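You operate a simulated robot arm through the tools that you are given. There is no shell and no other tool. Be economical: measure what you need, move in short steps, check, and stop when the job is done.

Carry out the task below with a simulated two-armed robot. There is one attempt and no reset: what you move stays moved.

JOB
Put the thin blue fit pad on top of the loose flat anvil. Put the 19 mm black pad from the big table top on top of the brown blue-taped packet and the 17 mm black pad on the far corner of the big table. Open the middle bench drawer, take the black rubber pad and leave it inside and shut the drawer again. Take the red sensor and leave it on the front end of the big table. Take the book from the top shelf of the grey shelving and put it on the second shelf from the bottom of the grey shelving. Do these in any order. Set down upright: black rubber pad, red sensor.

It is judged by the outcome, as a careful person would: the job done as asked, and still so three seconds after it is handed in. It fails if anything else is knocked over, pushed out of place, dropped, spilled or broken.

ROBOT AND FRAMES
Two 7-joint arms with fingered hands on one trunk, on a base that drives. Base frame: it is fixed to the floor where the robot stands at the start and does not move with it; the origin is under the middle of the robot, x ahead of it, y to its left, z up. Readings come in m, rad, newtons and seconds.
The left shoulder is at the start at [0.07, 0.162, 1.017], the right one opposite. With the tool pointing down near the work surface each hand reaches from about 0.1 to 0.74 m from the robot's upright axis, wherever it stands, measured 20 degrees to its own side. Places, roughly: black pad [-2.5, -1, 0.75]; black rubber pad (4x9x8 cm) [-3.7, -0.6, 0.8]; blue-taped packet (16x8x10 cm) [-2.7, -0.8, 0.8]; book (3x15x21 cm) [-6.4, 3.8, 1.7]; far corner of the big table [-3.6, -2.2, 0.8]; front end of the big table [-3.1, -0.5, 0.8]; loose flat anvil (11x16x5 cm) [0.5, -1, 0.4]; middle bench drawer [0.6, -1.4, 0.5]; middle bench drawer inside [0.7, -1.4, 0.4]; red sensor (7x5x6 cm) [0.6, 1.8, 0.8]; second shelf of the grey shelving [-6, 3.9, 0.7]; thin blue fit pad [0.5, 0, 0.5]. Payload 4 kg a hand.
The tool frame of a hand sits at the grasp point between the pads (the TCP): z along the fingers, y along the line on which they close. The tips reach 0.026 m beyond it. Largest opening 0.132 m; the body of the gripper starts 0.073 m behind the TCP. The gripper is a hand of 4 fingers: y runs from the thumb to the fingers, the wrist lies at [0, 0, -0.224] in the tool frame.
Orientation is that of the tool frame in the base frame, as a unit quaternion [w, x, y, z]. With the fingers straight down and closing along the base's y, the tool's x points along the base's -x, its y along +y and its z along -z.

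CONTROLS
- The arms move only by the tool play_rows. It takes "left_plan", "right_plan" or both (then of equal length, played together; a hand with none holds still); each is a list of rows, each a list of 6 numbers: the turn, a rotation vector about the base's x, y, z in rad, then the shift along the base's x, y, z in m. In form: [[ax, ay, az, x, y, z], ...]. A call has 1 to 10 rows; each row is the pose to reach, as a shift and turn from the pose commanded when the call began. Rows are played at 5 a second. More than 0.05 m and 0.15 rad between two rows, and nothing of the call is played. A pose out of reach is approached as far as the arm can. The call stops where the force on the tool passes 40 N (or 10 N more than at its start, if that is more) or the arm is blocked; 0.2 s more then pass. In this call time passes only in rows, and 0.2 s behind the last. It gives the time, the measured TCP pose, the force on the tool (base axes), the opening and the grip force at its end, in the units of the frame above (readings bear some noise), with the torque about the TCP (base axes, N m) and any sound that the robot's microphone picked up, and new pictures: "show" is both (left out), scene, wrist or none (wrist: the cameras of the hands that moved).
- Cameras (640 x 400 px; columns grow to the right, rows downward): "scene" is now at [0.1254, -0.0408, 1.2373]; the picture's right is [-0.47, -0.88, 0.00], its down [-0.57, 0.30, -0.76] and it looks along [0.67, -0.36, -0.65] (base axes); focal length 288 px, centre (320, 200). "left" rides on the left gripper at [-0.073, 0.006, -0.094] in its tool frame; the picture's right is [-0.08, -1.00, 0.00], its down [0.78, -0.06, -0.62] and it looks along [0.62, -0.05, 0.79] (tool axes); focal length 230 px, centre (320, 200). "right" rides on the right gripper at [0.073, 0.006, -0.094] in its tool frame; the picture's right is [-0.08, 1.00, 0.00], its down [-0.78, -0.06, -0.62] and it looks along [-0.62, -0.05, 0.79] (tool axes); focal length 230 px, centre (320, 200). There is no depth. A picture from a camera that has moved, and an enlarged one, comes with that camera's place and axes in the base frame and with its lens.
- lift_body(by): slides the trunk up (or, below 0, down) by that many m; the arms and the scene camera ride with it, the base frame stays. It gives what a move gives, with no picture.
- steer(legs): drives the robot by 1 to 6 legs, each [ahead, left, turn to the left] in m, m and rad, along the robot's own axes; the way and the turn of a leg run together, so that a leg with both is an arc; at most 1.5 m and 3.142 rad a leg. The arms and the cameras ride along, it lands a little off, and it stops where it bumps. It gives what a move gives, and a new picture of the scene camera.
- set_fingers(finger1, finger2, finger3, thumb_bend, hand): sets how far each is bent, from 0 (flat) to 1 (curled in); at 0.3 the hand is open as for a grip, at 0.7 the pads meet at the TCP. One left out holds its place. A second passes; each finger stops where it meets its share of the squeeze, and holds until it gets a number again. It is the only way to open and close the hand. It gives what a move gives, with no picture; readings hold the bend of each and the force on the fingers (four entries, about 0 where the hand has none), thumb and palm.
- pan_tilt(pan, tilt): turns the head with the scene camera to pan (to the left, within 1.501 rad either way) and tilt (down, from -0.506 to 1.204), counted from straight ahead of the robot. It gives what a move gives, and a new picture of the scene camera.
- close_up(camera, box): a new picture of the part [left, top, right, bottom] of that camera's present view, enlarged. No time passes.
- sign_off(): hands the job in; it is judged then, once.

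Go step by step. Nothing tells you exact positions but the pictures and the camera data: compare them with the known pose of the tool, close in by small moves and look again before you grip or let go. The budget is 207 turns and 260 pictures, counting those below and the enlarged ones. Unless the task says otherwise, let go and move clear before handing in, and close with one line.

The tools are called after "Emit:" by a JSON object that holds its "fn" and its "kwargs". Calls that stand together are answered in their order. play_rows: Moves the arms, as the interface text tells. Its arguments: {"type":"object","properties":{"left_plan":{"type":"array"},"right_plan":{"type":"array"},"show":{"type":"string","enum":["both","scene","wrist","none"]}},"required":[]} The other tools are called the same way: lift_body (by) slides the trunk up or down; set_fingers (finger1, finger2, finger3, thumb_bend, hand) moves the fingers one by one; steer (legs) drives the base; pan_tilt (pan, tilt) turns the head that bears the scene camera; close_up (camera, box) takes an enlarged picture of a part of a camera's view; sign_off () hands the job in.

At the start:

```text
time_s: 0.0
left_position: [0.4827, -0.0277, 1.0004]
left_ee_rot: [0.0, 0.0, 1.0, 0.0]
left_force: [-0.3, -1.0, 0.3]
left_wrist_torque: [-0.02, 0.03, -0.01]
left_gripper_width: 0.1318
left_finger_force: 0.0
left_shape: jaw
left_bend: [0.3, 0.3, 0.3, 0.3]
left_finger forces: [0.1, 0.1, 0.0, 0.1, 0.0, 0.0]
right_position: [0.272, -0.3071, 0.6165]
right_ee_rot: [0.0, 0.0, 1.0, 0.0]
right_force: [0.4, 0.9, 0.6]
right_wrist_torque: [0.02, 0.02, 0.03]
right_gripper_width: 0.1319
right_finger_force: 0.2
right_shape: jaw
right_bend: [0.3, 0.3, 0.3, 0.3]
right_finger forces: [0.0, 0.0, 0.0, 0.1, 0.1, 0.0]
trunk travel left (down, up): [-0.497, 0.443]
robot x, y, heading: [-0.0014, 0.0009, 0.004]
head pan, tilt: [-0.487, 0.707]
```

scene: 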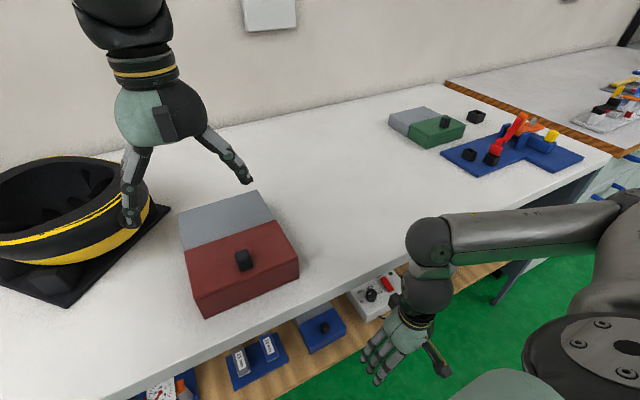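
right: 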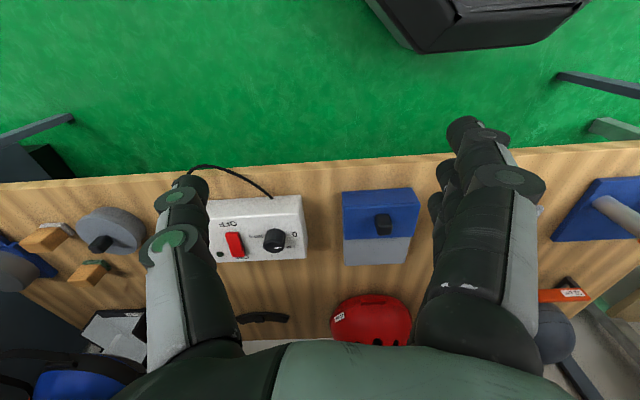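
left: 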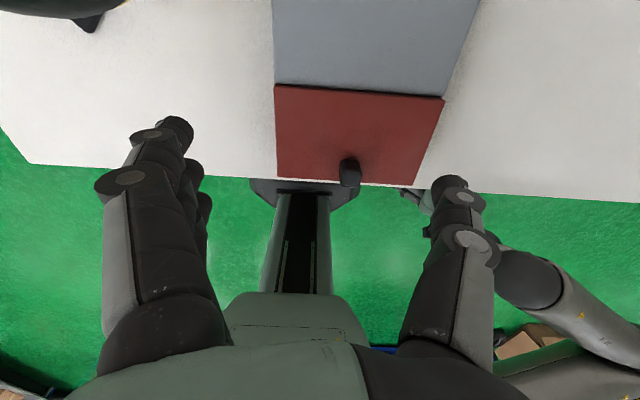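

I see a bench ahead with a lower shelf holding blocks. I need a survey first, so I'll enlarge what I have and pan the head.

Emit:
{"fn": "close_up", "kwargs": {"camera": "scene", "box": [130, 240, 450, 400]}}

Emit:
{"fn": "close_up", "kwargs": {"camera": "scene", "box": [380, 60, 640, 222]}}

Emit:
{"fn": "close_up", "kwargs": {"camera": "right", "box": [0, 150, 640, 400]}}

```text
2.00 times, centred on (290, 320) of scene
camera zoom: at [0.1254, -0.0408, 1.2373], right [-0.47, -0.88, 0.0], down [-0.57, 0.3, -0.76], along [0.67, -0.36, -0.65], focal length 576 px, centre (380, -40)
```

zoom: 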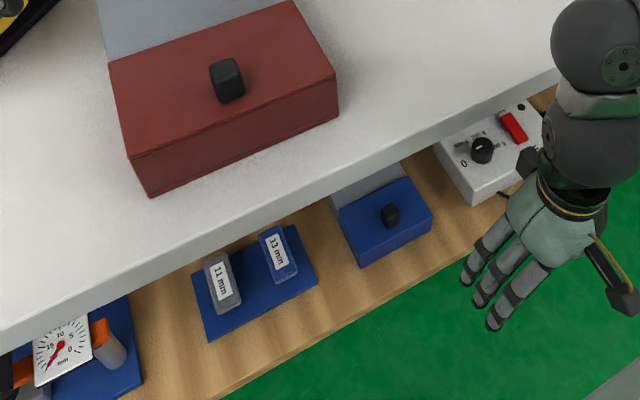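

```text
2.46 times, centred on (510, 141) of scene
camera zoom: at [0.1254, -0.0408, 1.2373], right [-0.47, -0.88, 0.0], down [-0.57, 0.3, -0.76], along [0.67, -0.36, -0.65], focal length 709 px, centre (-148, 345)
```

zoom: 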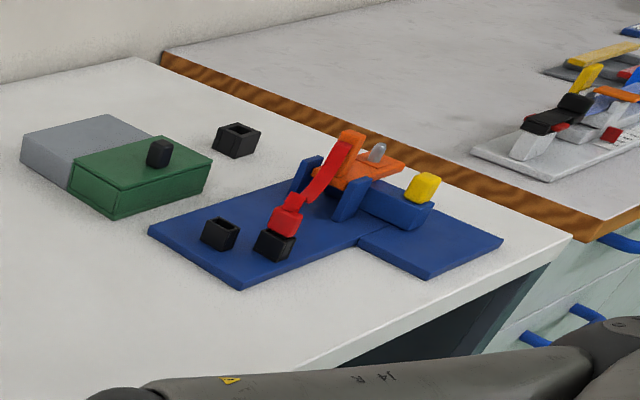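

```text
1.00 times, centred on (320, 275) of right (not enlarged: the box is as wide or as high as the picture)
camera zoom: at [0.2001, -0.3015, 0.7101], right [0.08, 1.0, 0.0], down [0.78, -0.06, 0.62], along [0.62, -0.05, -0.79], focal length 230 px, centre (320, 125)
```

zoom: 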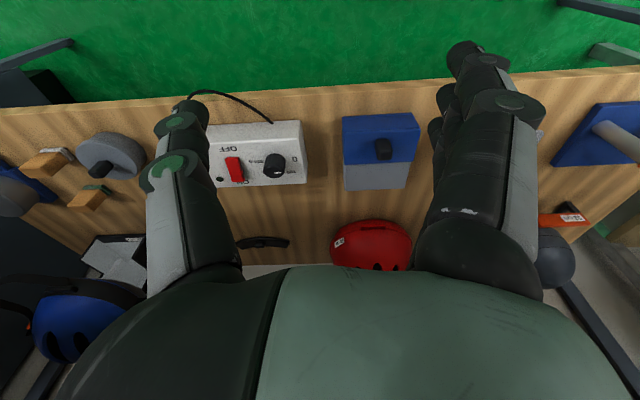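

I see two labelled pads (11 and 13 mm) on a blue plate on the lower shelf. I'll enlarge and pan further.

Emit:
{"fn": "close_up", "kwargs": {"camera": "scene", "box": [210, 320, 300, 400]}}

Emit:
{"fn": "pan_tilt", "kwargs": {"pan": 0, "tilt": 0.9}}

Emit:
{"fn": "pan_tilt", "kwargs": {"pan": -1.1, "tilt": 0.6}}

Emit:
{"fn": "pan_tilt", "kwargs": {"pan": 1.1, "tilt": 0.4}}

```text
5.00 times, centred on (255, 360) of scene
camera zoom: at [0.1254, -0.0408, 1.2373], right [-0.47, -0.88, 0.0], down [-0.57, 0.3, -0.76], along [0.67, -0.36, -0.65], focal length 1440 px, centre (645, -600)
```

zoom: 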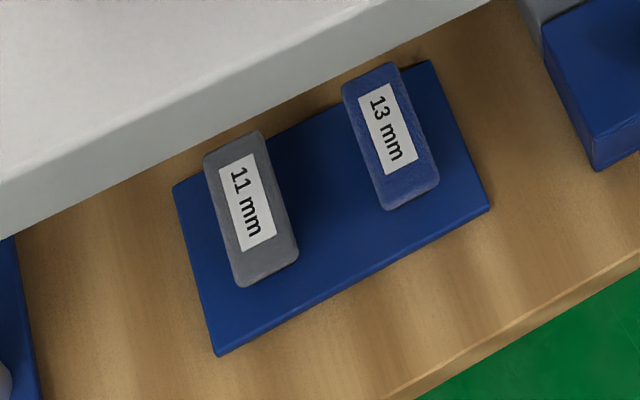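

```text
time_s: 0.9
left_position: [0.484, -0.029, 0.9999]
left_ee_rot: [-0.001, 0.0, 1.0, 0.0]
left_force: [-0.9, -0.5, -0.6]
left_wrist_torque: [0.03, 0.02, 0.04]
left_gripper_width: 0.1318
left_finger_force: 0.0
left_shape: jaw
left_bend: [0.3, 0.3, 0.3, 0.3]
left_finger forces: [0.0, 0.0, 0.0, 0.0, 0.1, 0.0]
right_position: [0.2707, -0.3061, 0.6155]
right_ee_rot: [0.0, 0.001, 1.0, 0.0]
right_force: [0.4, 0.0, 0.2]
right_wrist_torque: [-0.02, -0.01, -0.02]
right_gripper_width: 0.1321
right_finger_force: 0.0
right_shape: jaw
right_bend: [0.3, 0.3, 0.3, 0.3]
right_finger forces: [0.0, 0.1, 0.0, 0.0, 0.0, 0.1]
trunk travel left (down, up): [-0.497, 0.443]
robot x, y, heading: [0.0001, 0.0026, -0.001]
head pan, tilt: [0.0, 0.901]
camera scene: at [0.126, -0.0013, 1.2217], right [0.0, -1.0, 0.0], down [-0.78, 0.0, -0.62], along [0.62, 0.0, -0.78], focal length 288 px, centre (320, 200)
```

scene: 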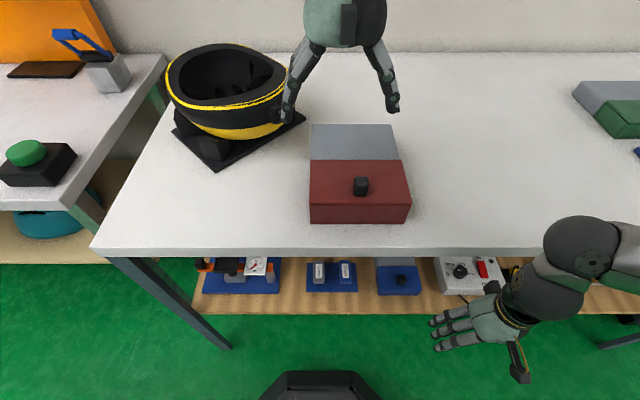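

```text
time_s: 2.2
left_position: [0.484, -0.0282, 1.0003]
left_ee_rot: [0.0, 0.0, 1.0, 0.0]
left_force: [-0.4, 0.6, -0.2]
left_wrist_torque: [0.0, -0.03, 0.04]
left_gripper_width: 0.1319
left_finger_force: 0.1
left_shape: jaw
left_bend: [0.3, 0.3, 0.3, 0.3]
left_finger forces: [0.1, 0.1, 0.1, 0.0, 0.0, 0.0]
right_position: [0.2727, -0.3071, 0.616]
right_ee_rot: [0.0, -0.001, 1.0, -0.001]
right_force: [0.1, 0.0, 0.0]
right_wrist_torque: [-0.01, 0.03, 0.0]
right_gripper_width: 0.1321
right_finger_force: 0.1
right_shape: jaw
right_bend: [0.3, 0.3, 0.3, 0.3]
right_finger forces: [0.0, 0.0, 0.0, 0.1, 0.0, 0.0]
trunk travel left (down, up): [-0.497, 0.443]
robot x, y, heading: [-0.0021, 0.0031, -0.002]
head pan, tilt: [-1.1, 0.6]
camera scene: at [0.0907, -0.0799, 1.2465], right [-0.89, -0.45, 0.0], down [-0.26, 0.5, -0.82], along [0.38, -0.73, -0.57], focal length 288 px, centre (320, 200)
```

scene: 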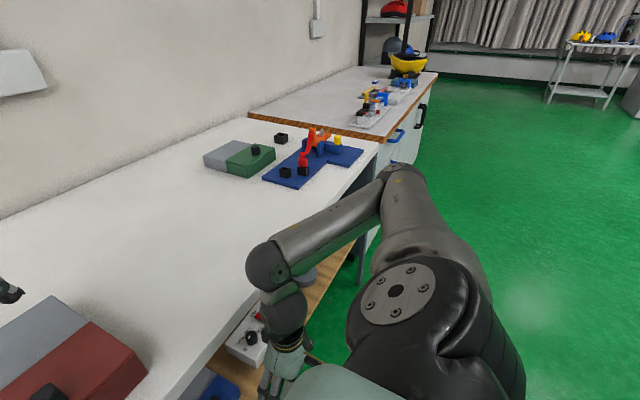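

```text
time_s: 4.3
left_position: [0.4831, -0.0279, 0.9998]
left_ee_rot: [0.0, 0.0, 1.0, -0.001]
left_force: [0.1, -0.1, 0.0]
left_wrist_torque: [-0.02, -0.01, 0.01]
left_gripper_width: 0.1317
left_finger_force: 0.1
left_shape: jaw
left_bend: [0.3, 0.3, 0.3, 0.3]
left_finger forces: [0.0, 0.0, 0.0, 0.0, 0.0, 0.1]
right_position: [0.2724, -0.3063, 0.6148]
right_ee_rot: [-0.001, 0.001, 1.0, 0.0]
right_force: [-0.2, 0.1, 0.1]
right_wrist_torque: [0.0, -0.02, 0.02]
right_gripper_width: 0.132
right_finger_force: 0.0
right_shape: jaw
right_bend: [0.3, 0.3, 0.3, 0.3]
right_finger forces: [0.0, 0.1, 0.1, 0.1, 0.0, 0.1]
trunk travel left (down, up): [-0.497, 0.443]
robot x, y, heading: [0.0009, 0.0008, -0.003]
head pan, tilt: [1.1, 0.4]
camera scene: at [0.0926, 0.0813, 1.2647], right [0.89, -0.45, 0.0], down [-0.18, -0.35, -0.92], along [0.42, 0.82, -0.39], focal length 288 px, centre (320, 200)
```

scene: 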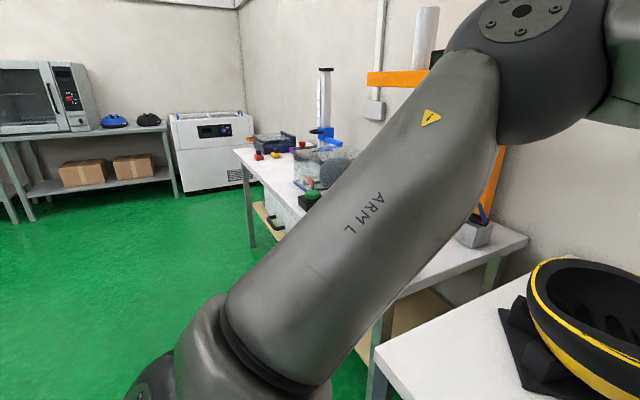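

The shelf pads sit about 0.1 m inside the bench front. I'll retract the left hand from over the bench, and raise the right hand slightly so the trunk can be lowered to look under the top.

Emit:
{"fn": "play_rows", "kwargs": {"left_plan": [[0, 0, 0, -0.05, 0, 0], [0, 0, 0, -0.1, 0, 0], [0, 0, 0, -0.15, 0, 0], [0, 0, 0, -0.2, 0, 0], [0, 0, 0, -0.22, 0.045, 0], [0, 0, 0, -0.23, 0.09, 0], [0, 0, 0, -0.23, 0.14, 0], [0, 0, 0, -0.23, 0.19, 0], [0, 0, 0, -0.23, 0.24, 0], [0, 0, 0, -0.23, 0.28, 0]], "right_plan": [[0, 0, 0, -0.03, 0, 0], [0, 0, 0, -0.04, 0, 0.04], [0, 0, 0, -0.04, 0, 0.08], [0, 0, 0, -0.04, 0, 0.12], [0, 0, 0, -0.04, 0, 0.16], [0, 0, 0, -0.04, 0, 0.2], [0, 0, 0, -0.04, 0, 0.2], [0, 0, 0, -0.04, 0, 0.2], [0, 0, 0, -0.04, 0, 0.2], [0, 0, 0, -0.04, 0, 0.2]], "show": "none"}}

Emit:
{"fn": "pan_tilt", "kwargs": {"pan": -0.2, "tilt": 0.7}}

Emit:
{"fn": "lift_body", "kwargs": {"by": -0.3}}

Emit:
{"fn": "pan_tilt", "kwargs": {"pan": -0.2, "tilt": 0.8}}

```text
time_s: 6.5
left_position: [0.2588, 0.2335, 0.9945]
left_ee_rot: [-0.001, 0.0, 1.0, 0.0]
left_force: [-0.2, -0.3, -0.8]
left_wrist_torque: [0.0, 0.0, -0.01]
left_gripper_width: 0.1318
left_finger_force: 0.1
left_shape: jaw
left_bend: [0.3, 0.3, 0.3, 0.3]
left_finger forces: [0.0, 0.0, 0.1, 0.0, 0.1, 0.1]
left hand out of reach, approached as far as the arm can: row 10
right_position: [0.3228, -0.3407, 0.8223]
right_ee_rot: [-0.001, 0.0, 1.0, 0.0]
right_force: [0.1, 0.4, -0.5]
right_wrist_torque: [0.0, 0.0, -0.01]
right_gripper_width: 0.1318
right_finger_force: 0.1
right_shape: jaw
right_bend: [0.3, 0.3, 0.3, 0.3]
right_finger forces: [0.0, 0.0, 0.0, 0.1, 0.0, 0.0]
right hand out of reach, approached as far as the arm can: row 1, 2, 3, 4, 5, 6, 7, 8, 9, 10
trunk travel left (down, up): [-0.497, 0.443]
robot x, y, heading: [0.0033, 0.0023, 0.001]
head pan, tilt: [1.1, 0.4]
```

```text
time_s: 8.0
left_position: [0.2581, 0.2343, 0.9937]
left_ee_rot: [0.0, 0.0, 1.0, 0.001]
left_force: [0.9, -0.5, -0.9]
left_wrist_torque: [-0.02, 0.01, 0.02]
left_gripper_width: 0.1321
left_finger_force: 0.1
left_shape: jaw
left_bend: [0.3, 0.3, 0.3, 0.3]
left_finger forces: [0.0, 0.0, 0.0, 0.0, 0.0, 0.0]
right_position: [0.3215, -0.341, 0.8235]
right_ee_rot: [-0.002, 0.001, 1.0, 0.0]
right_force: [0.3, -0.1, 0.7]
right_wrist_torque: [0.01, -0.01, -0.02]
right_gripper_width: 0.1321
right_finger_force: 0.0
right_shape: jaw
right_bend: [0.3, 0.3, 0.3, 0.3]
right_finger forces: [0.1, 0.0, 0.0, 0.1, 0.0, 0.0]
trunk travel left (down, up): [-0.497, 0.443]
robot x, y, heading: [0.001, 0.0051, 0.001]
head pan, tilt: [-0.201, 0.7]
camera scene: at [0.1337, -0.018, 1.2379], right [-0.2, -0.98, 0.0], down [-0.63, 0.13, -0.76], along [0.75, -0.15, -0.64], focal length 288 px, centre (320, 200)
```

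scene: 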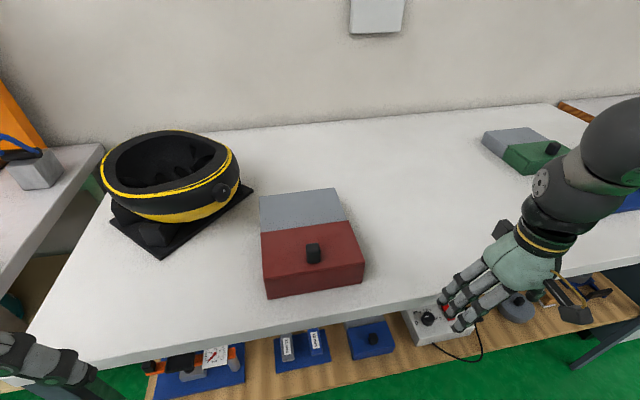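

```text
time_s: 11.0
left_position: [0.2577, 0.2338, 0.6951]
left_ee_rot: [0.0, -0.001, 1.0, 0.0]
left_force: [0.5, 0.4, 0.4]
left_wrist_torque: [-0.01, -0.03, 0.0]
left_gripper_width: 0.1318
left_finger_force: 0.0
left_shape: jaw
left_bend: [0.3, 0.3, 0.3, 0.3]
left_finger forces: [0.1, 0.0, 0.0, 0.1, 0.0, 0.1]
right_position: [0.3227, -0.3412, 0.5229]
right_ee_rot: [-0.001, 0.0, 1.0, 0.0]
right_force: [0.2, -0.2, -0.3]
right_wrist_torque: [-0.01, -0.02, -0.01]
right_gripper_width: 0.132
right_finger_force: 0.1
right_shape: jaw
right_bend: [0.3, 0.3, 0.3, 0.3]
right_finger forces: [0.1, 0.0, 0.0, 0.1, 0.1, 0.0]
trunk travel left (down, up): [-0.197, 0.743]
robot x, y, heading: [0.0025, -0.001, 0.003]
head pan, tilt: [-0.201, 0.7]
```

```text
time_s: 11.7
left_position: [0.2584, 0.2343, 0.6948]
left_ee_rot: [0.0, -0.001, 1.0, -0.001]
left_force: [0.7, 0.4, -0.6]
left_wrist_torque: [0.02, -0.03, 0.0]
left_gripper_width: 0.1317
left_finger_force: 0.0
left_shape: jaw
left_bend: [0.3, 0.3, 0.3, 0.3]
left_finger forces: [0.0, 0.0, 0.1, 0.0, 0.1, 0.0]
right_position: [0.3212, -0.3405, 0.5224]
right_ee_rot: [0.0, 0.0, 1.0, 0.001]
right_force: [-0.2, 0.3, -0.8]
right_wrist_torque: [0.0, -0.02, 0.04]
right_gripper_width: 0.1318
right_finger_force: 0.1
right_shape: jaw
right_bend: [0.3, 0.3, 0.3, 0.3]
right_finger forces: [0.0, 0.1, 0.1, 0.0, 0.1, 0.0]
trunk travel left (down, up): [-0.197, 0.743]
robot x, y, heading: [-0.0017, 0.0008, -0.0]
head pan, tilt: [-0.201, 0.799]
camera scene: at [0.1295, -0.0172, 0.9297], right [-0.2, -0.98, 0.0], down [-0.7, 0.14, -0.7], along [0.68, -0.14, -0.72], focal length 288 px, centre (320, 200)
```

scene: 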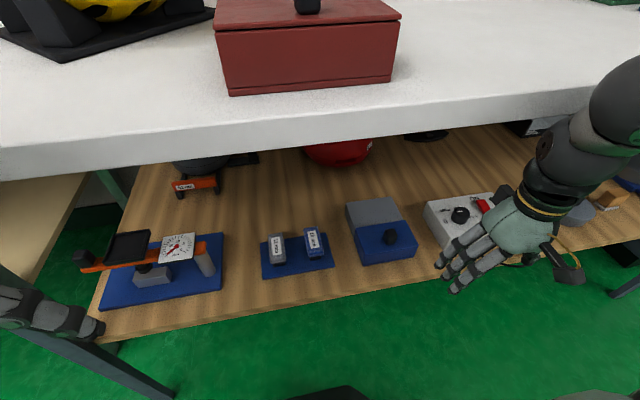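

Triangulating gives the 13 mm blue pad at about (0.474, −0.074, 0.448), the bench underside at about z 0.75, and the shelf front at x 0.375. I'll pitch the right hand forward, half-close it, and bring it in front of the pad.

Emit:
{"fn": "play_rows", "kwargs": {"right_plan": [[0, -0.1, 0, 0, 0.03, 0.02], [0, -0.2, 0, 0, 0.07, 0.04], [0, -0.3, 0, 0, 0.11, 0.05], [0, -0.4, 0, 0, 0.155, 0.05], [0, -0.5, 0, 0, 0.2, 0.05], [0, -0.5, 0, 0.01, 0.245, 0.05], [0, -0.5, 0, 0.02, 0.266, 0.05]], "show": "none"}}

Emit:
{"fn": "set_fingers", "kwargs": {"hand": "right", "finger1": 0.5, "finger2": 0.5, "finger3": 0.5, "thumb_bend": 0.5}}

Emit:
{"fn": "close_up", "kwargs": {"camera": "right", "box": [0, 0, 640, 400]}}

Emit:
{"fn": "close_up", "kwargs": {"camera": "scene", "box": [220, 180, 460, 330]}}

```text
time_s: 12.7
left_position: [0.2566, 0.2317, 0.6947]
left_ee_rot: [0.001, 0.003, 1.0, 0.0]
left_force: [0.1, -0.5, 0.4]
left_wrist_torque: [0.06, -0.01, -0.01]
left_gripper_width: 0.132
left_finger_force: 0.0
left_shape: jaw
left_bend: [0.3, 0.3, 0.3, 0.3]
left_finger forces: [0.0, 0.0, 0.0, 0.1, 0.1, 0.1]
right_position: [0.3778, -0.1803, 0.6195]
right_ee_rot: [0.164, -0.014, 0.986, -0.011]
right_force: [-21.0, 13.5, -15.0]
right_wrist_torque: [-1.98, -3.4, -0.16]
right_gripper_width: 0.1323
right_finger_force: 0.0
right_shape: jaw
right_bend: [0.3, 0.3, 0.3, 0.3]
right_finger forces: [0.1, 0.0, 0.0, 0.2, 0.0, 0.0]
right hand out of reach, approached as far as the arm can: row 1, 2, 3, 4, 5
trunk travel left (down, up): [-0.197, 0.743]
robot x, y, heading: [0.0011, -0.0007, -0.002]
head pan, tilt: [-0.201, 0.799]
stopped in row 5 (right hand): the force on the tool passed its limit at 169 N (the readings are from after the stop); the commanded pose is now the measured one
```

```text
time_s: 13.4
left_position: [0.2551, 0.2331, 0.6953]
left_ee_rot: [0.001, 0.002, 1.0, 0.0]
left_force: [-1.2, -0.4, -0.1]
left_wrist_torque: [0.04, 0.02, 0.01]
left_gripper_width: 0.132
left_finger_force: 0.1
left_shape: jaw
left_bend: [0.3, 0.3, 0.3, 0.3]
left_finger forces: [0.0, 0.0, 0.0, 0.1, 0.1, 0.0]
right_position: [0.3779, -0.1809, 0.6197]
right_ee_rot: [0.164, -0.013, 0.986, -0.012]
right_force: [-10.1, 1.6, -2.6]
right_wrist_torque: [-0.29, -1.48, -0.06]
right_gripper_width: 0.0717
right_finger_force: 0.0
right_shape: fingers
right_bend: [0.5, 0.5, 0.5, 0.5]
right_finger forces: [0.0, 0.1, 0.0, 0.0, 0.0, 0.1]
trunk travel left (down, up): [-0.197, 0.743]
robot x, y, heading: [-0.0036, -0.0032, -0.003]
head pan, tilt: [-0.201, 0.799]
stopped (right hand): the force on the tool passed its limit at 41 N (the readings are from after the stop); the commanded pose is now the measured one
```

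```text
1.00 times, centred on (320, 200) of right (not enlarged: the box is as wide or as high as the picture)
camera zoom: at [0.2798, -0.1765, 0.6849], right [0.05, 1.0, 0.0], down [0.55, -0.03, 0.84], along [0.84, -0.04, -0.55], focal length 230 px, centre (320, 200)
```

zoom: 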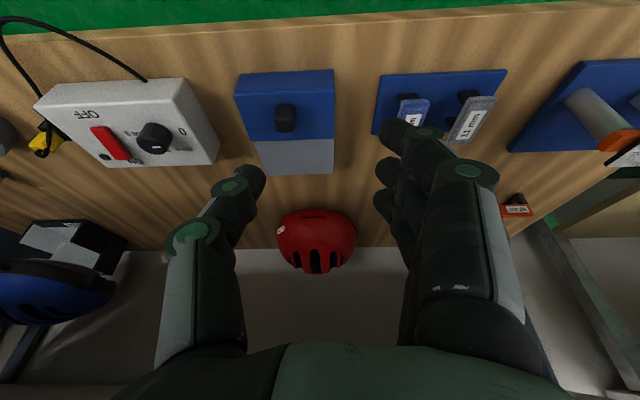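

```text
2.67 times, centred on (340, 255) of scene
camera zoom: at [0.1266, -0.0183, 0.9302], right [-0.2, -0.98, 0.0], down [-0.7, 0.14, -0.7], along [0.68, -0.14, -0.72], focal length 768 px, centre (267, 53)
```

zoom: 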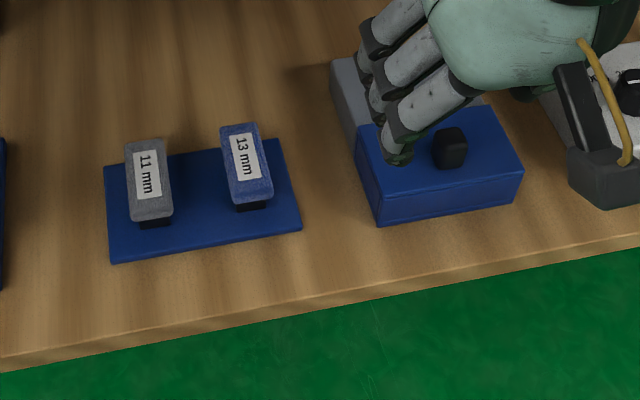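

The hand touched the bench edge because the robot stands too close. Backing off 0.22 m.

Emit:
{"fn": "steer", "kwargs": {"legs": [[-0.22, 0, 0]]}}

Emit:
{"fn": "close_up", "kwargs": {"camera": "scene", "box": [160, 100, 480, 300]}}

```text
time_s: 15.1
left_position: [0.0376, 0.233, 0.6954]
left_ee_rot: [0.001, 0.001, 1.0, 0.001]
left_force: [0.1, -0.6, 0.0]
left_wrist_torque: [0.02, -0.03, 0.03]
left_gripper_width: 0.1318
left_finger_force: 0.0
left_shape: jaw
left_bend: [0.3, 0.3, 0.3, 0.3]
left_finger forces: [0.1, 0.0, 0.1, 0.0, 0.0, 0.1]
right_position: [0.1612, -0.1807, 0.619]
right_ee_rot: [0.164, -0.014, 0.986, -0.011]
right_force: [-1.1, 0.4, -0.5]
right_wrist_torque: [-0.01, 0.0, 0.01]
right_gripper_width: 0.0716
right_finger_force: 0.1
right_shape: fingers
right_bend: [0.5, 0.5, 0.5, 0.5]
right_finger forces: [0.1, 0.0, 0.0, 0.0, 0.0, 0.0]
trunk travel left (down, up): [-0.197, 0.743]
robot x, y, heading: [-0.2217, -0.0023, -0.006]
head pan, tilt: [-0.201, 0.799]
camera scene: at [-0.091, -0.0177, 0.9297], right [-0.2, -0.98, 0.0], down [-0.7, 0.14, -0.7], along [0.68, -0.14, -0.72], focal length 288 px, centre (320, 200)
```

scene: 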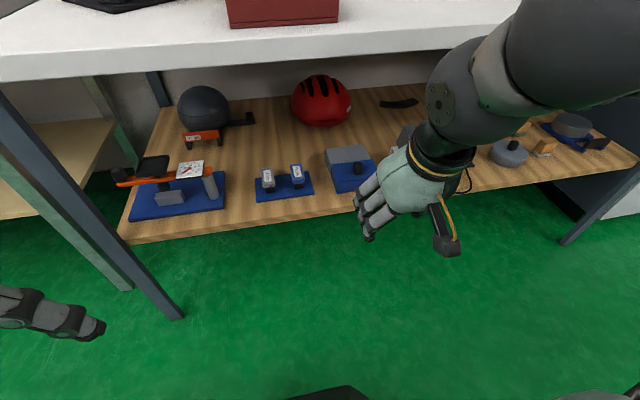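

```text
2.00 times, centred on (320, 200) of scene
camera zoom: at [-0.091, -0.0177, 0.9297], right [-0.2, -0.98, 0.0], down [-0.7, 0.14, -0.7], along [0.68, -0.14, -0.72], focal length 576 px, centre (320, 200)
```

zoom: 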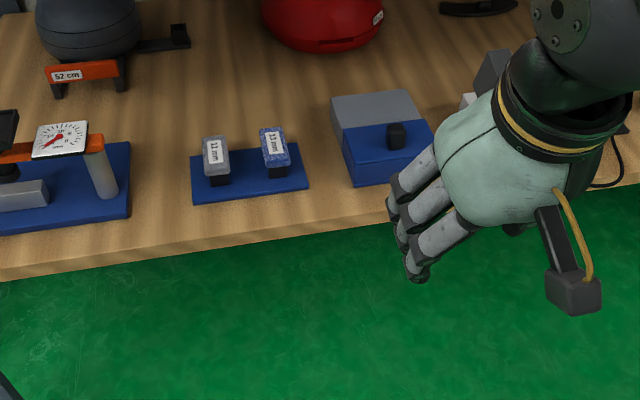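

Now the view is clear and the pads stand on small posts. Moving the right hand in front of the pad.

Emit:
{"fn": "play_rows", "kwargs": {"right_plan": [[0.006, -0.034, -0.004, 0.03, 0.022, -0.01], [0.011, -0.068, -0.009, 0.06, 0.044, -0.02], [0.017, -0.101, -0.013, 0.09, 0.065, -0.03], [0.022, -0.135, -0.018, 0.12, 0.085, -0.045], [0.028, -0.169, -0.022, 0.15, 0.106, -0.06], [0.028, -0.169, -0.022, 0.18, 0.106, -0.08]]}}

```text
time_s: 16.5
left_position: [0.0388, 0.2328, 0.6945]
left_ee_rot: [0.0, 0.002, 1.0, 0.001]
left_force: [-0.4, -0.3, 0.5]
left_wrist_torque: [0.04, -0.02, 0.01]
left_gripper_width: 0.1318
left_finger_force: 0.1
left_shape: jaw
left_bend: [0.3, 0.3, 0.3, 0.3]
left_finger forces: [0.0, 0.0, 0.0, 0.0, 0.1, 0.0]
right_position: [0.3433, -0.0744, 0.5374]
right_ee_rot: [0.246, 0.001, 0.969, 0.0]
right_force: [-0.2, 0.4, -0.6]
right_wrist_torque: [0.01, 0.01, 0.0]
right_gripper_width: 0.0712
right_finger_force: 0.1
right_shape: fingers
right_bend: [0.5, 0.5, 0.5, 0.5]
right_finger forces: [0.1, 0.1, 0.1, 0.0, 0.0, 0.1]
trunk travel left (down, up): [-0.197, 0.743]
robot x, y, heading: [-0.2196, -0.0056, -0.003]
head pan, tilt: [-0.201, 0.799]
camera scene: at [-0.0902, -0.0178, 0.9296], right [-0.2, -0.98, 0.0], down [-0.7, 0.14, -0.7], along [0.68, -0.14, -0.72], focal length 288 px, centre (320, 200)
camera right: at [0.2351, -0.069, 0.5862], right [0.07, 1.0, 0.04], down [0.4, -0.06, 0.92], along [0.92, -0.05, -0.4], focal length 230 px, centre (320, 200)
```

scene: 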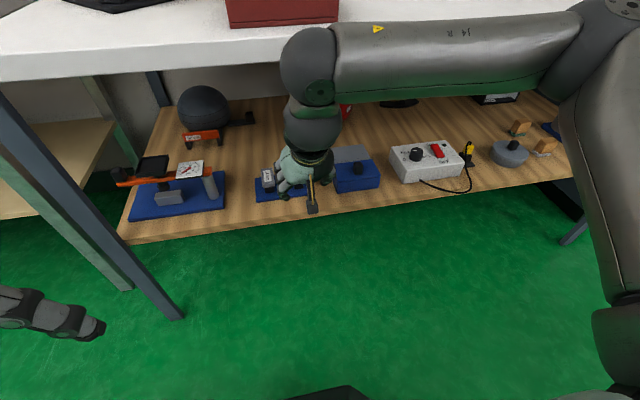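
right: 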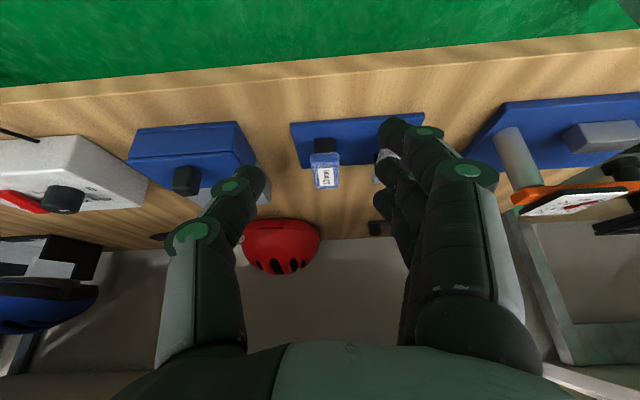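

The pad is straight ahead at y ≈ −0.076. I'll pitch a bit more for bench clearance and come in above it.

Emit:
{"fn": "play_rows", "kwargs": {"right_plan": [[0, -0.05, 0, 0.02, 0, 0], [0, -0.1, 0, 0.045, -0.001, -0.005], [0, -0.15, 0, 0.07, -0.002, -0.015], [0, -0.15, 0, 0.095, -0.002, -0.03], [0, -0.15, 0, 0.11, -0.002, -0.045]]}}

Emit:
{"fn": "close_up", "kwargs": {"camera": "scene", "box": [220, 100, 420, 225]}}

```text
time_s: 17.7
left_position: [0.0384, 0.2324, 0.6957]
left_ee_rot: [0.0, 0.001, 1.0, 0.001]
left_force: [-0.5, -0.3, 0.8]
left_wrist_torque: [-0.05, 0.03, -0.05]
left_gripper_width: 0.1318
left_finger_force: 0.1
left_shape: jaw
left_bend: [0.3, 0.3, 0.3, 0.3]
left_finger forces: [0.1, 0.0, 0.0, 0.0, 0.1, 0.0]
right_position: [0.4528, -0.0767, 0.493]
right_ee_rot: [0.318, 0.001, 0.948, -0.001]
right_force: [-0.5, 0.2, -0.3]
right_wrist_torque: [0.01, 0.02, 0.01]
right_gripper_width: 0.0714
right_finger_force: 0.2
right_shape: fingers
right_bend: [0.5, 0.5, 0.5, 0.5]
right_finger forces: [0.0, 0.0, 0.1, 0.0, 0.0, 0.0]
trunk travel left (down, up): [-0.197, 0.743]
robot x, y, heading: [-0.2207, -0.0016, 0.005]
head pan, tilt: [-0.201, 0.799]
camera scene: at [-0.0903, -0.0177, 0.9296], right [-0.2, -0.98, 0.0], down [-0.7, 0.14, -0.7], along [0.68, -0.14, -0.72], focal length 288 px, centre (320, 200)
camera right: at [0.3387, -0.0707, 0.5248], right [0.06, 1.0, 0.05], down [0.25, -0.06, 0.97], along [0.97, -0.05, -0.26], focal length 230 px, centre (320, 200)
```

scene: 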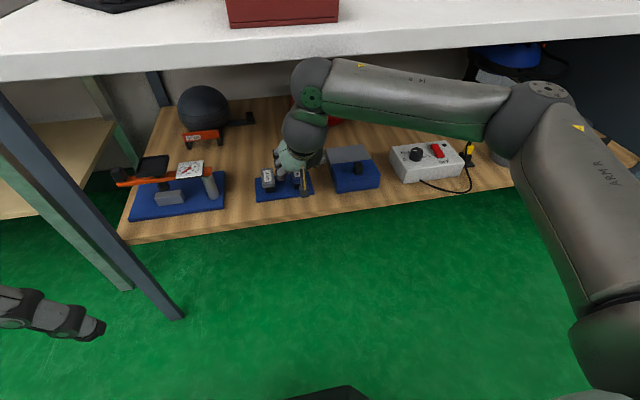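
right: 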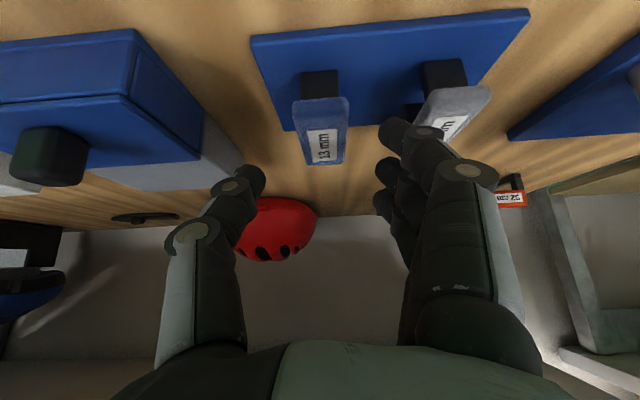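

```text
3.20 times, centred on (320, 162) of scene
camera zoom: at [-0.0903, -0.0177, 0.9296], right [-0.2, -0.98, 0.0], down [-0.7, 0.14, -0.7], along [0.68, -0.14, -0.72], focal length 922 px, centre (320, 320)
```

zoom: 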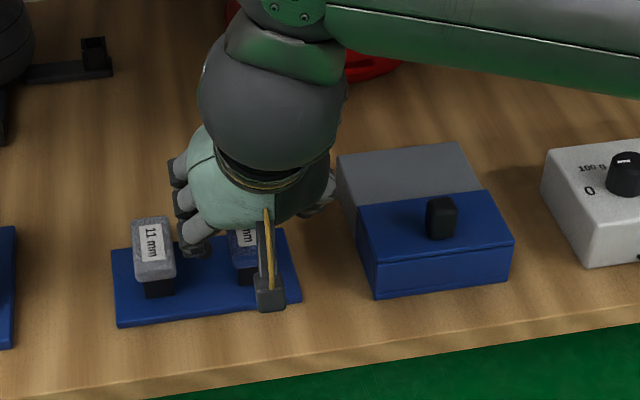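

The pad is at y −0.074, z 0.443–0.457, with its stub on a plate at z 0.423. Narrowing the opening slightly, then descending around it.

Emit:
{"fn": "set_fingers", "kwargs": {"hand": "right", "finger1": 0.56, "finger2": 0.56, "finger3": 0.56, "thumb_bend": 0.56}}

Emit:
{"fn": "play_rows", "kwargs": {"right_plan": [[0, 0, 0, 0.004, 0.003, -0.008], [0, 0, 0, 0.008, 0.003, -0.016], [0, 0, 0, 0.012, 0.003, -0.025]]}}

Emit:
{"fn": "close_up", "kwargs": {"camera": "right", "box": [200, 40, 440, 190]}}

```text
time_s: 18.7
left_position: [0.0388, 0.2328, 0.6938]
left_ee_rot: [0.001, 0.001, 1.0, 0.001]
left_force: [-0.4, 0.3, -0.4]
left_wrist_torque: [0.0, 0.01, 0.0]
left_gripper_width: 0.1318
left_finger_force: 0.1
left_shape: jaw
left_bend: [0.3, 0.3, 0.3, 0.3]
left_finger forces: [0.0, 0.0, 0.0, 0.0, 0.0, 0.0]
right_position: [0.452, -0.0759, 0.4947]
right_ee_rot: [0.318, 0.002, 0.948, -0.001]
right_force: [-0.5, 0.2, 0.2]
right_wrist_torque: [0.05, 0.01, -0.03]
right_gripper_width: 0.0523
right_finger_force: 0.0
right_shape: fingers
right_bend: [0.56, 0.56, 0.56, 0.56]
right_finger forces: [0.1, 0.0, 0.1, 0.0, 0.1, 0.1]
trunk travel left (down, up): [-0.197, 0.743]
robot x, y, heading: [-0.2202, 0.0004, -0.001]
head pan, tilt: [-0.201, 0.799]
```

```text
time_s: 19.5
left_position: [0.0382, 0.2331, 0.6943]
left_ee_rot: [0.0, 0.0, 1.0, 0.0]
left_force: [-0.3, 0.3, -0.2]
left_wrist_torque: [-0.01, -0.01, -0.02]
left_gripper_width: 0.1321
left_finger_force: 0.0
left_shape: jaw
left_bend: [0.3, 0.3, 0.3, 0.3]
left_finger forces: [0.0, 0.0, 0.0, 0.1, 0.0, 0.0]
right_position: [0.4636, -0.0731, 0.468]
right_ee_rot: [0.318, 0.002, 0.948, -0.001]
right_force: [-0.9, 0.2, 0.8]
right_wrist_torque: [0.03, 0.01, 0.0]
right_gripper_width: 0.0524
right_finger_force: 0.0
right_shape: fingers
right_bend: [0.56, 0.56, 0.56, 0.56]
right_finger forces: [0.0, 0.0, 0.1, 0.0, 0.1, 0.0]
trunk travel left (down, up): [-0.197, 0.743]
robot x, y, heading: [-0.2201, -0.0002, -0.002]
head pan, tilt: [-0.201, 0.799]
camera scene: at [-0.0904, -0.0177, 0.9296], right [-0.2, -0.98, 0.0], down [-0.7, 0.14, -0.7], along [0.68, -0.14, -0.72], focal length 288 px, centre (320, 200)
camera right: at [0.3499, -0.0677, 0.4997], right [0.06, 1.0, 0.05], down [0.25, -0.06, 0.97], along [0.96, -0.05, -0.26], focal length 230 px, centre (320, 200)
```

scene: 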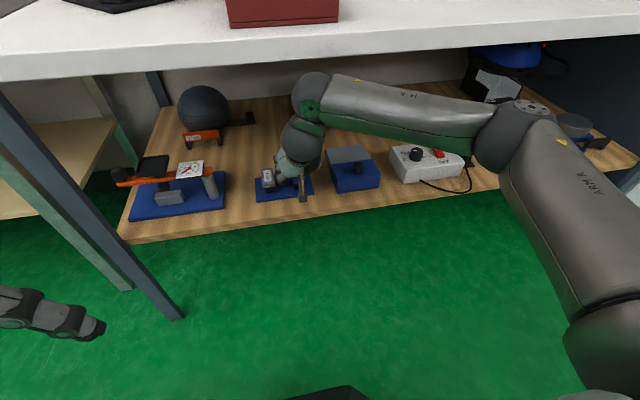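
right: 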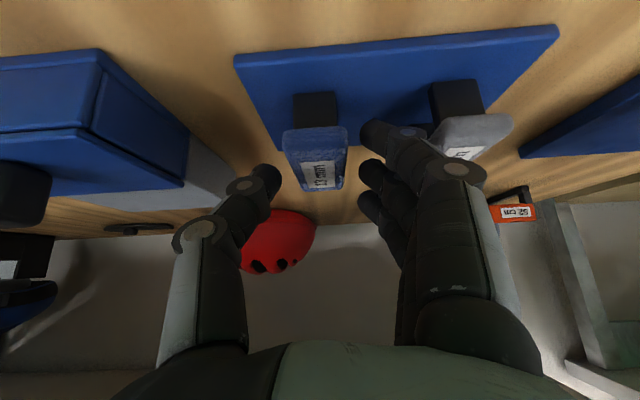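

```text
2.67 times, centred on (320, 115) of right
camera zoom: at [0.3499, -0.0677, 0.4997], right [0.06, 1.0, 0.05], down [0.25, -0.06, 0.97], along [0.96, -0.05, -0.26], focal length 614 px, centre (320, 427)
```

zoom: 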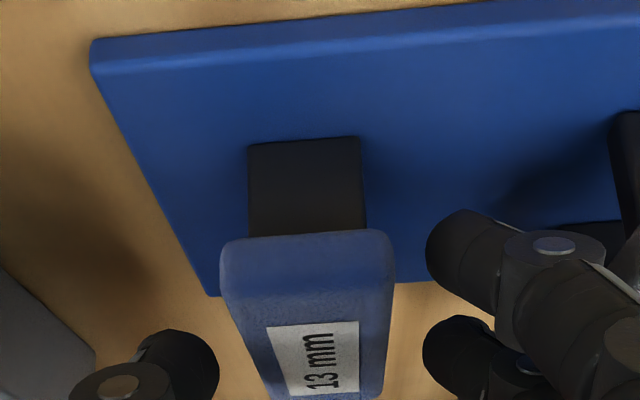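

The fingers straddle the pad. A small adjust back and down, then close.

Emit:
{"fn": "play_rows", "kwargs": {"right_plan": [[0, 0, 0, -0.008, -0.001, -0.005]], "show": "none"}}

Emit:
{"fn": "set_fingers", "kwargs": {"hand": "right", "finger1": 0.72, "finger2": 0.72, "finger3": 0.72, "thumb_bend": 0.72}}

Emit:
{"fn": "close_up", "kwargs": {"camera": "right", "box": [200, 40, 440, 190]}}

```text
time_s: 19.9
left_position: [0.0389, 0.2333, 0.694]
left_ee_rot: [0.001, 0.001, 1.0, 0.0]
left_force: [-0.4, 0.5, -0.3]
left_wrist_torque: [-0.01, -0.01, 0.03]
left_gripper_width: 0.1319
left_finger_force: 0.0
left_shape: jaw
left_bend: [0.3, 0.3, 0.3, 0.3]
left_finger forces: [0.0, 0.0, 0.0, 0.0, 0.0, 0.1]
right_position: [0.4544, -0.073, 0.4653]
right_ee_rot: [0.318, 0.001, 0.948, 0.0]
right_force: [0.5, -0.5, -0.7]
right_wrist_torque: [0.05, 0.02, -0.03]
right_gripper_width: 0.0522
right_finger_force: 0.1
right_shape: fingers
right_bend: [0.56, 0.56, 0.56, 0.56]
right_finger forces: [0.0, 0.0, 0.0, 0.0, 0.0, 0.0]
trunk travel left (down, up): [-0.197, 0.743]
robot x, y, heading: [-0.2187, 0.0003, -0.004]
head pan, tilt: [-0.201, 0.799]
```

```text
time_s: 20.9
left_position: [0.0386, 0.2322, 0.6946]
left_ee_rot: [0.0, 0.0, 1.0, 0.0]
left_force: [0.4, -0.2, 0.0]
left_wrist_torque: [-0.01, 0.01, 0.0]
left_gripper_width: 0.1317
left_finger_force: 0.1
left_shape: jaw
left_bend: [0.3, 0.3, 0.3, 0.3]
left_finger forces: [0.0, 0.0, 0.0, 0.0, 0.1, 0.1]
right_position: [0.4556, -0.0743, 0.464]
right_ee_rot: [0.318, 0.001, 0.948, 0.0]
right_force: [0.0, 0.2, 1.0]
right_wrist_torque: [-0.05, -0.05, 0.03]
right_gripper_width: 0.032
right_finger_force: 15.8
right_shape: fingers
right_bend: [0.67, 0.65, 0.72, 0.65]
right_finger forces: [6.4, 9.4, 0.1, 0.1, 15.9, 0.1]
trunk travel left (down, up): [-0.197, 0.743]
robot x, y, heading: [-0.2164, -0.0029, -0.001]
head pan, tilt: [-0.201, 0.799]
```

```text
2.67 times, centred on (320, 115) of right
camera zoom: at [0.3422, -0.0686, 0.4951], right [0.06, 1.0, 0.05], down [0.25, -0.06, 0.97], along [0.97, -0.05, -0.26], focal length 614 px, centre (320, 427)
```

zoom: 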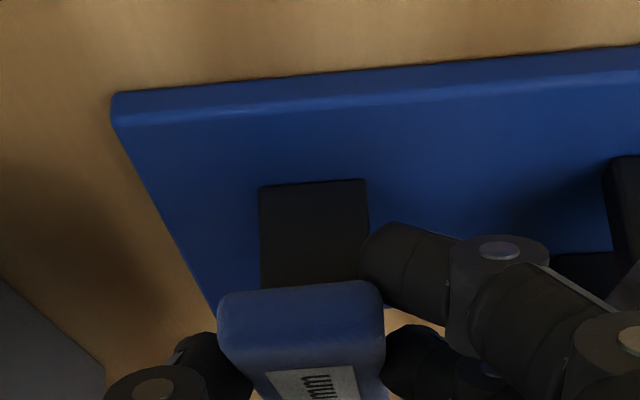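

The pad is gripped by two fingers and the thumb. Lifting gently and checking.

Emit:
{"fn": "play_rows", "kwargs": {"right_plan": [[0, 0, 0, 0, 0, 0.008], [0, 0, 0, 0, 0, 0.018], [0, 0, 0, 0, 0, 0.03], [0, 0, 0, 0, 0, 0.04]]}}

```text
time_s: 22.1
left_position: [0.0404, 0.2304, 0.6961]
left_ee_rot: [-0.002, 0.003, 1.0, 0.002]
left_force: [0.6, 0.0, -0.3]
left_wrist_torque: [0.05, 0.0, 0.02]
left_gripper_width: 0.132
left_finger_force: 0.1
left_shape: jaw
left_bend: [0.3, 0.3, 0.3, 0.3]
left_finger forces: [0.0, 0.0, 0.0, 0.0, 0.1, 0.0]
right_position: [0.4436, -0.0833, 0.4708]
right_ee_rot: [0.294, -0.004, 0.956, -0.012]
right_force: [0.5, 0.3, 0.2]
right_wrist_torque: [0.0, 0.0, -0.01]
right_gripper_width: 0.0314
right_finger_force: 15.7
right_shape: fingers
right_bend: [0.68, 0.65, 0.72, 0.65]
right_finger forces: [5.5, 9.2, 0.0, 0.0, 15.5, 0.0]
trunk travel left (down, up): [-0.197, 0.743]
robot x, y, heading: [-0.2222, -0.0032, -0.005]
head pan, tilt: [-0.201, 0.799]
stopped in row 4 (right hand): the arm was blocked; the commanded pose is now the measured one
camera scene: at [-0.0889, -0.0203, 0.931], right [-0.2, -0.98, 0.0], down [-0.7, 0.15, -0.69], along [0.68, -0.14, -0.72], focal length 288 px, centre (320, 200)
camera right: at [0.3313, -0.0774, 0.5073], right [0.07, 1.0, 0.02], down [0.3, -0.04, 0.95], along [0.95, -0.06, -0.3], focal length 230 px, centre (320, 200)
```

scene: 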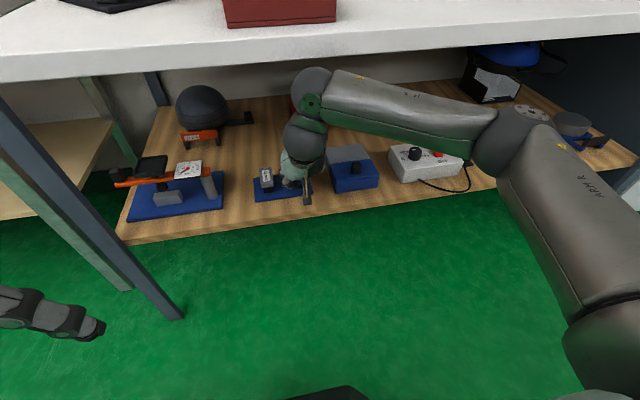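
right: 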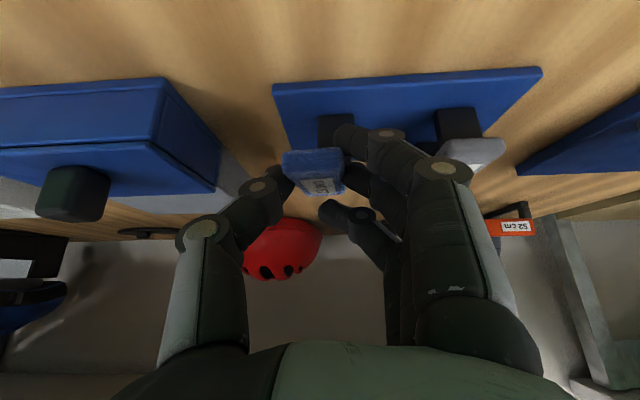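

The pad is off its post, but the upper arm link met the bench underside. I'll withdraw straight out toward the robot.

Emit:
{"fn": "play_rows", "kwargs": {"right_plan": [[0, 0, 0, -0.015, 0, 0.002], [0, 0, 0, -0.04, 0, 0.005], [0, 0, 0, -0.08, 0, 0.015], [0, 0, 0, -0.12, 0, 0.03], [0, 0, 0, -0.16, 0, 0.05], [0, 0, 0, -0.2, 0, 0.07]]}}

```text
time_s: 23.5
left_position: [0.0367, 0.233, 0.6948]
left_ee_rot: [0.001, 0.003, 1.0, 0.0]
left_force: [0.6, 0.5, -0.3]
left_wrist_torque: [0.0, -0.01, 0.0]
left_gripper_width: 0.1318
left_finger_force: 0.0
left_shape: jaw
left_bend: [0.3, 0.3, 0.3, 0.3]
left_finger forces: [0.1, 0.0, 0.0, 0.1, 0.1, 0.0]
right_position: [0.2422, -0.0814, 0.5495]
right_ee_rot: [0.302, -0.003, 0.953, -0.012]
right_force: [0.9, 0.0, 0.0]
right_wrist_torque: [-0.06, 0.01, 0.0]
right_gripper_width: 0.031
right_finger_force: 14.7
right_shape: fingers
right_bend: [0.68, 0.66, 0.72, 0.65]
right_finger forces: [5.3, 8.8, 0.0, 0.1, 14.9, 0.0]
trunk travel left (down, up): [-0.197, 0.743]
robot x, y, heading: [-0.2227, 0.0011, -0.005]
head pan, tilt: [-0.201, 0.799]
camera scene: at [-0.0926, -0.0181, 0.9296], right [-0.2, -0.98, 0.0], down [-0.7, 0.15, -0.7], along [0.68, -0.14, -0.72], focal length 288 px, centre (320, 200)
camera right: at [0.1298, -0.0745, 0.5841], right [0.06, 1.0, 0.02], down [0.29, -0.04, 0.96], along [0.96, -0.05, -0.29], focal length 230 px, centre (320, 200)
```

scene: 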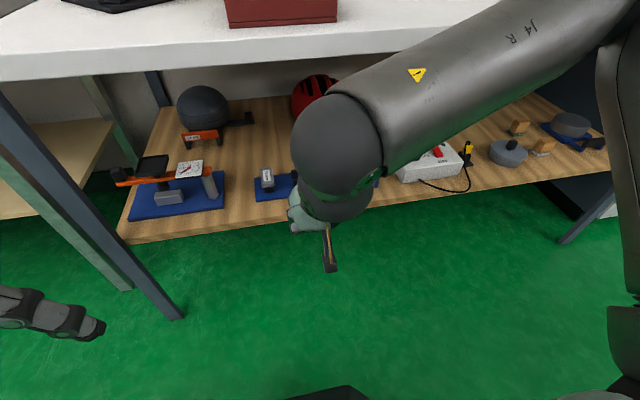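
right: 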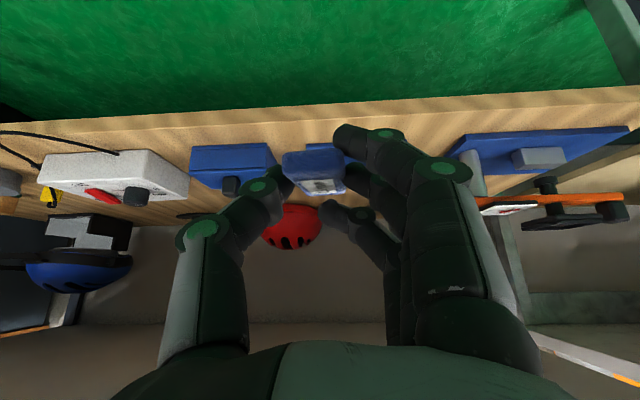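

The pad is in hand and clear of the bench. Driving right to the anvil's area.

Emit:
{"fn": "steer", "kwargs": {"legs": [[-0.1, -0.45, 0], [0, -0.4, 0]]}}

Emit:
{"fn": "pan_tilt", "kwargs": {"pan": -0.1, "tilt": 0.7}}

```text
time_s: 28.4
left_position: [-0.0646, -0.6127, 0.6954]
left_ee_rot: [0.002, 0.0, 1.0, 0.0]
left_force: [0.2, 0.1, 0.3]
left_wrist_torque: [0.0, 0.0, -0.02]
left_gripper_width: 0.1315
left_finger_force: 0.1
left_shape: jaw
left_bend: [0.3, 0.3, 0.3, 0.3]
left_finger forces: [0.1, 0.0, 0.1, 0.0, 0.0, 0.1]
right_position: [0.1425, -0.9239, 0.5491]
right_ee_rot: [0.3, -0.007, 0.954, -0.011]
right_force: [1.1, 0.1, -0.7]
right_wrist_torque: [0.0, 0.01, -0.02]
right_gripper_width: 0.0309
right_finger_force: 14.2
right_shape: fingers
right_bend: [0.68, 0.66, 0.72, 0.65]
right_finger forces: [5.4, 8.9, 0.0, 0.0, 14.9, 0.0]
trunk travel left (down, up): [-0.197, 0.743]
robot x, y, heading: [-0.3214, -0.8464, -0.001]
head pan, tilt: [-0.201, 0.799]
camera scene: at [-0.1931, -0.8636, 0.9296], right [-0.2, -0.98, 0.0], down [-0.7, 0.14, -0.7], along [0.68, -0.14, -0.72], focal length 288 px, centre (320, 200)
```

scene: 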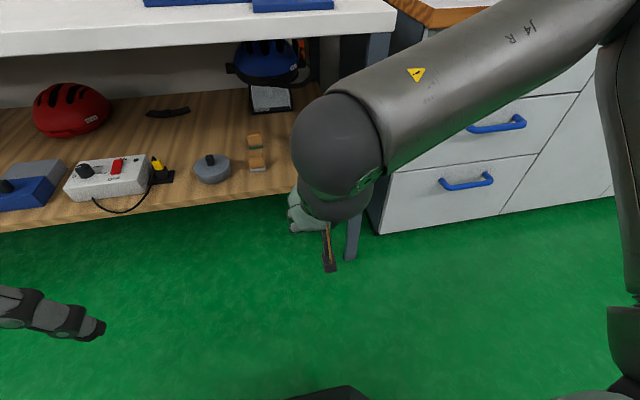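

```text
time_s: 29.0
left_position: [-0.0651, -0.6126, 0.6944]
left_ee_rot: [0.001, 0.0, 1.0, 0.001]
left_force: [-0.2, 0.5, 0.3]
left_wrist_torque: [0.04, 0.01, -0.02]
left_gripper_width: 0.1319
left_finger_force: 0.1
left_shape: jaw
left_bend: [0.3, 0.3, 0.3, 0.3]
left_finger forces: [0.1, 0.0, 0.1, 0.0, 0.0, 0.0]
right_position: [0.1431, -0.9234, 0.5482]
right_ee_rot: [0.301, -0.007, 0.954, -0.01]
right_force: [-0.7, 0.3, -0.7]
right_wrist_torque: [0.0, 0.01, 0.01]
right_gripper_width: 0.0309
right_finger_force: 14.4
right_shape: fingers
right_bend: [0.68, 0.66, 0.72, 0.65]
right_finger forces: [5.3, 8.9, 0.1, 0.1, 14.8, 0.1]
trunk travel left (down, up): [-0.197, 0.743]
robot x, y, heading: [-0.3233, -0.845, -0.004]
head pan, tilt: [-0.099, 0.7]
camera scene: at [-0.1876, -0.8557, 0.9378], right [-0.1, -1.0, 0.0], down [-0.64, 0.06, -0.76], along [0.76, -0.08, -0.64], focal length 288 px, centre (320, 200)
```

scene: 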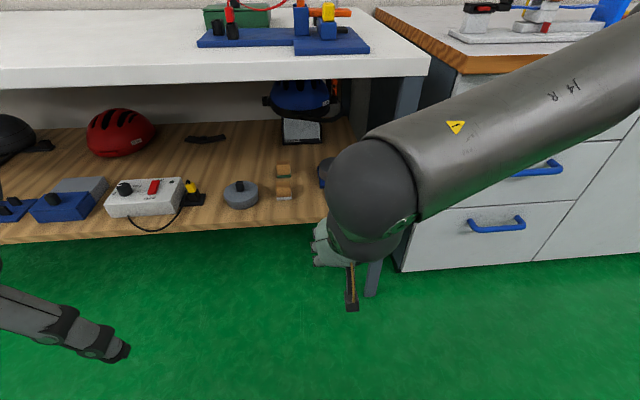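

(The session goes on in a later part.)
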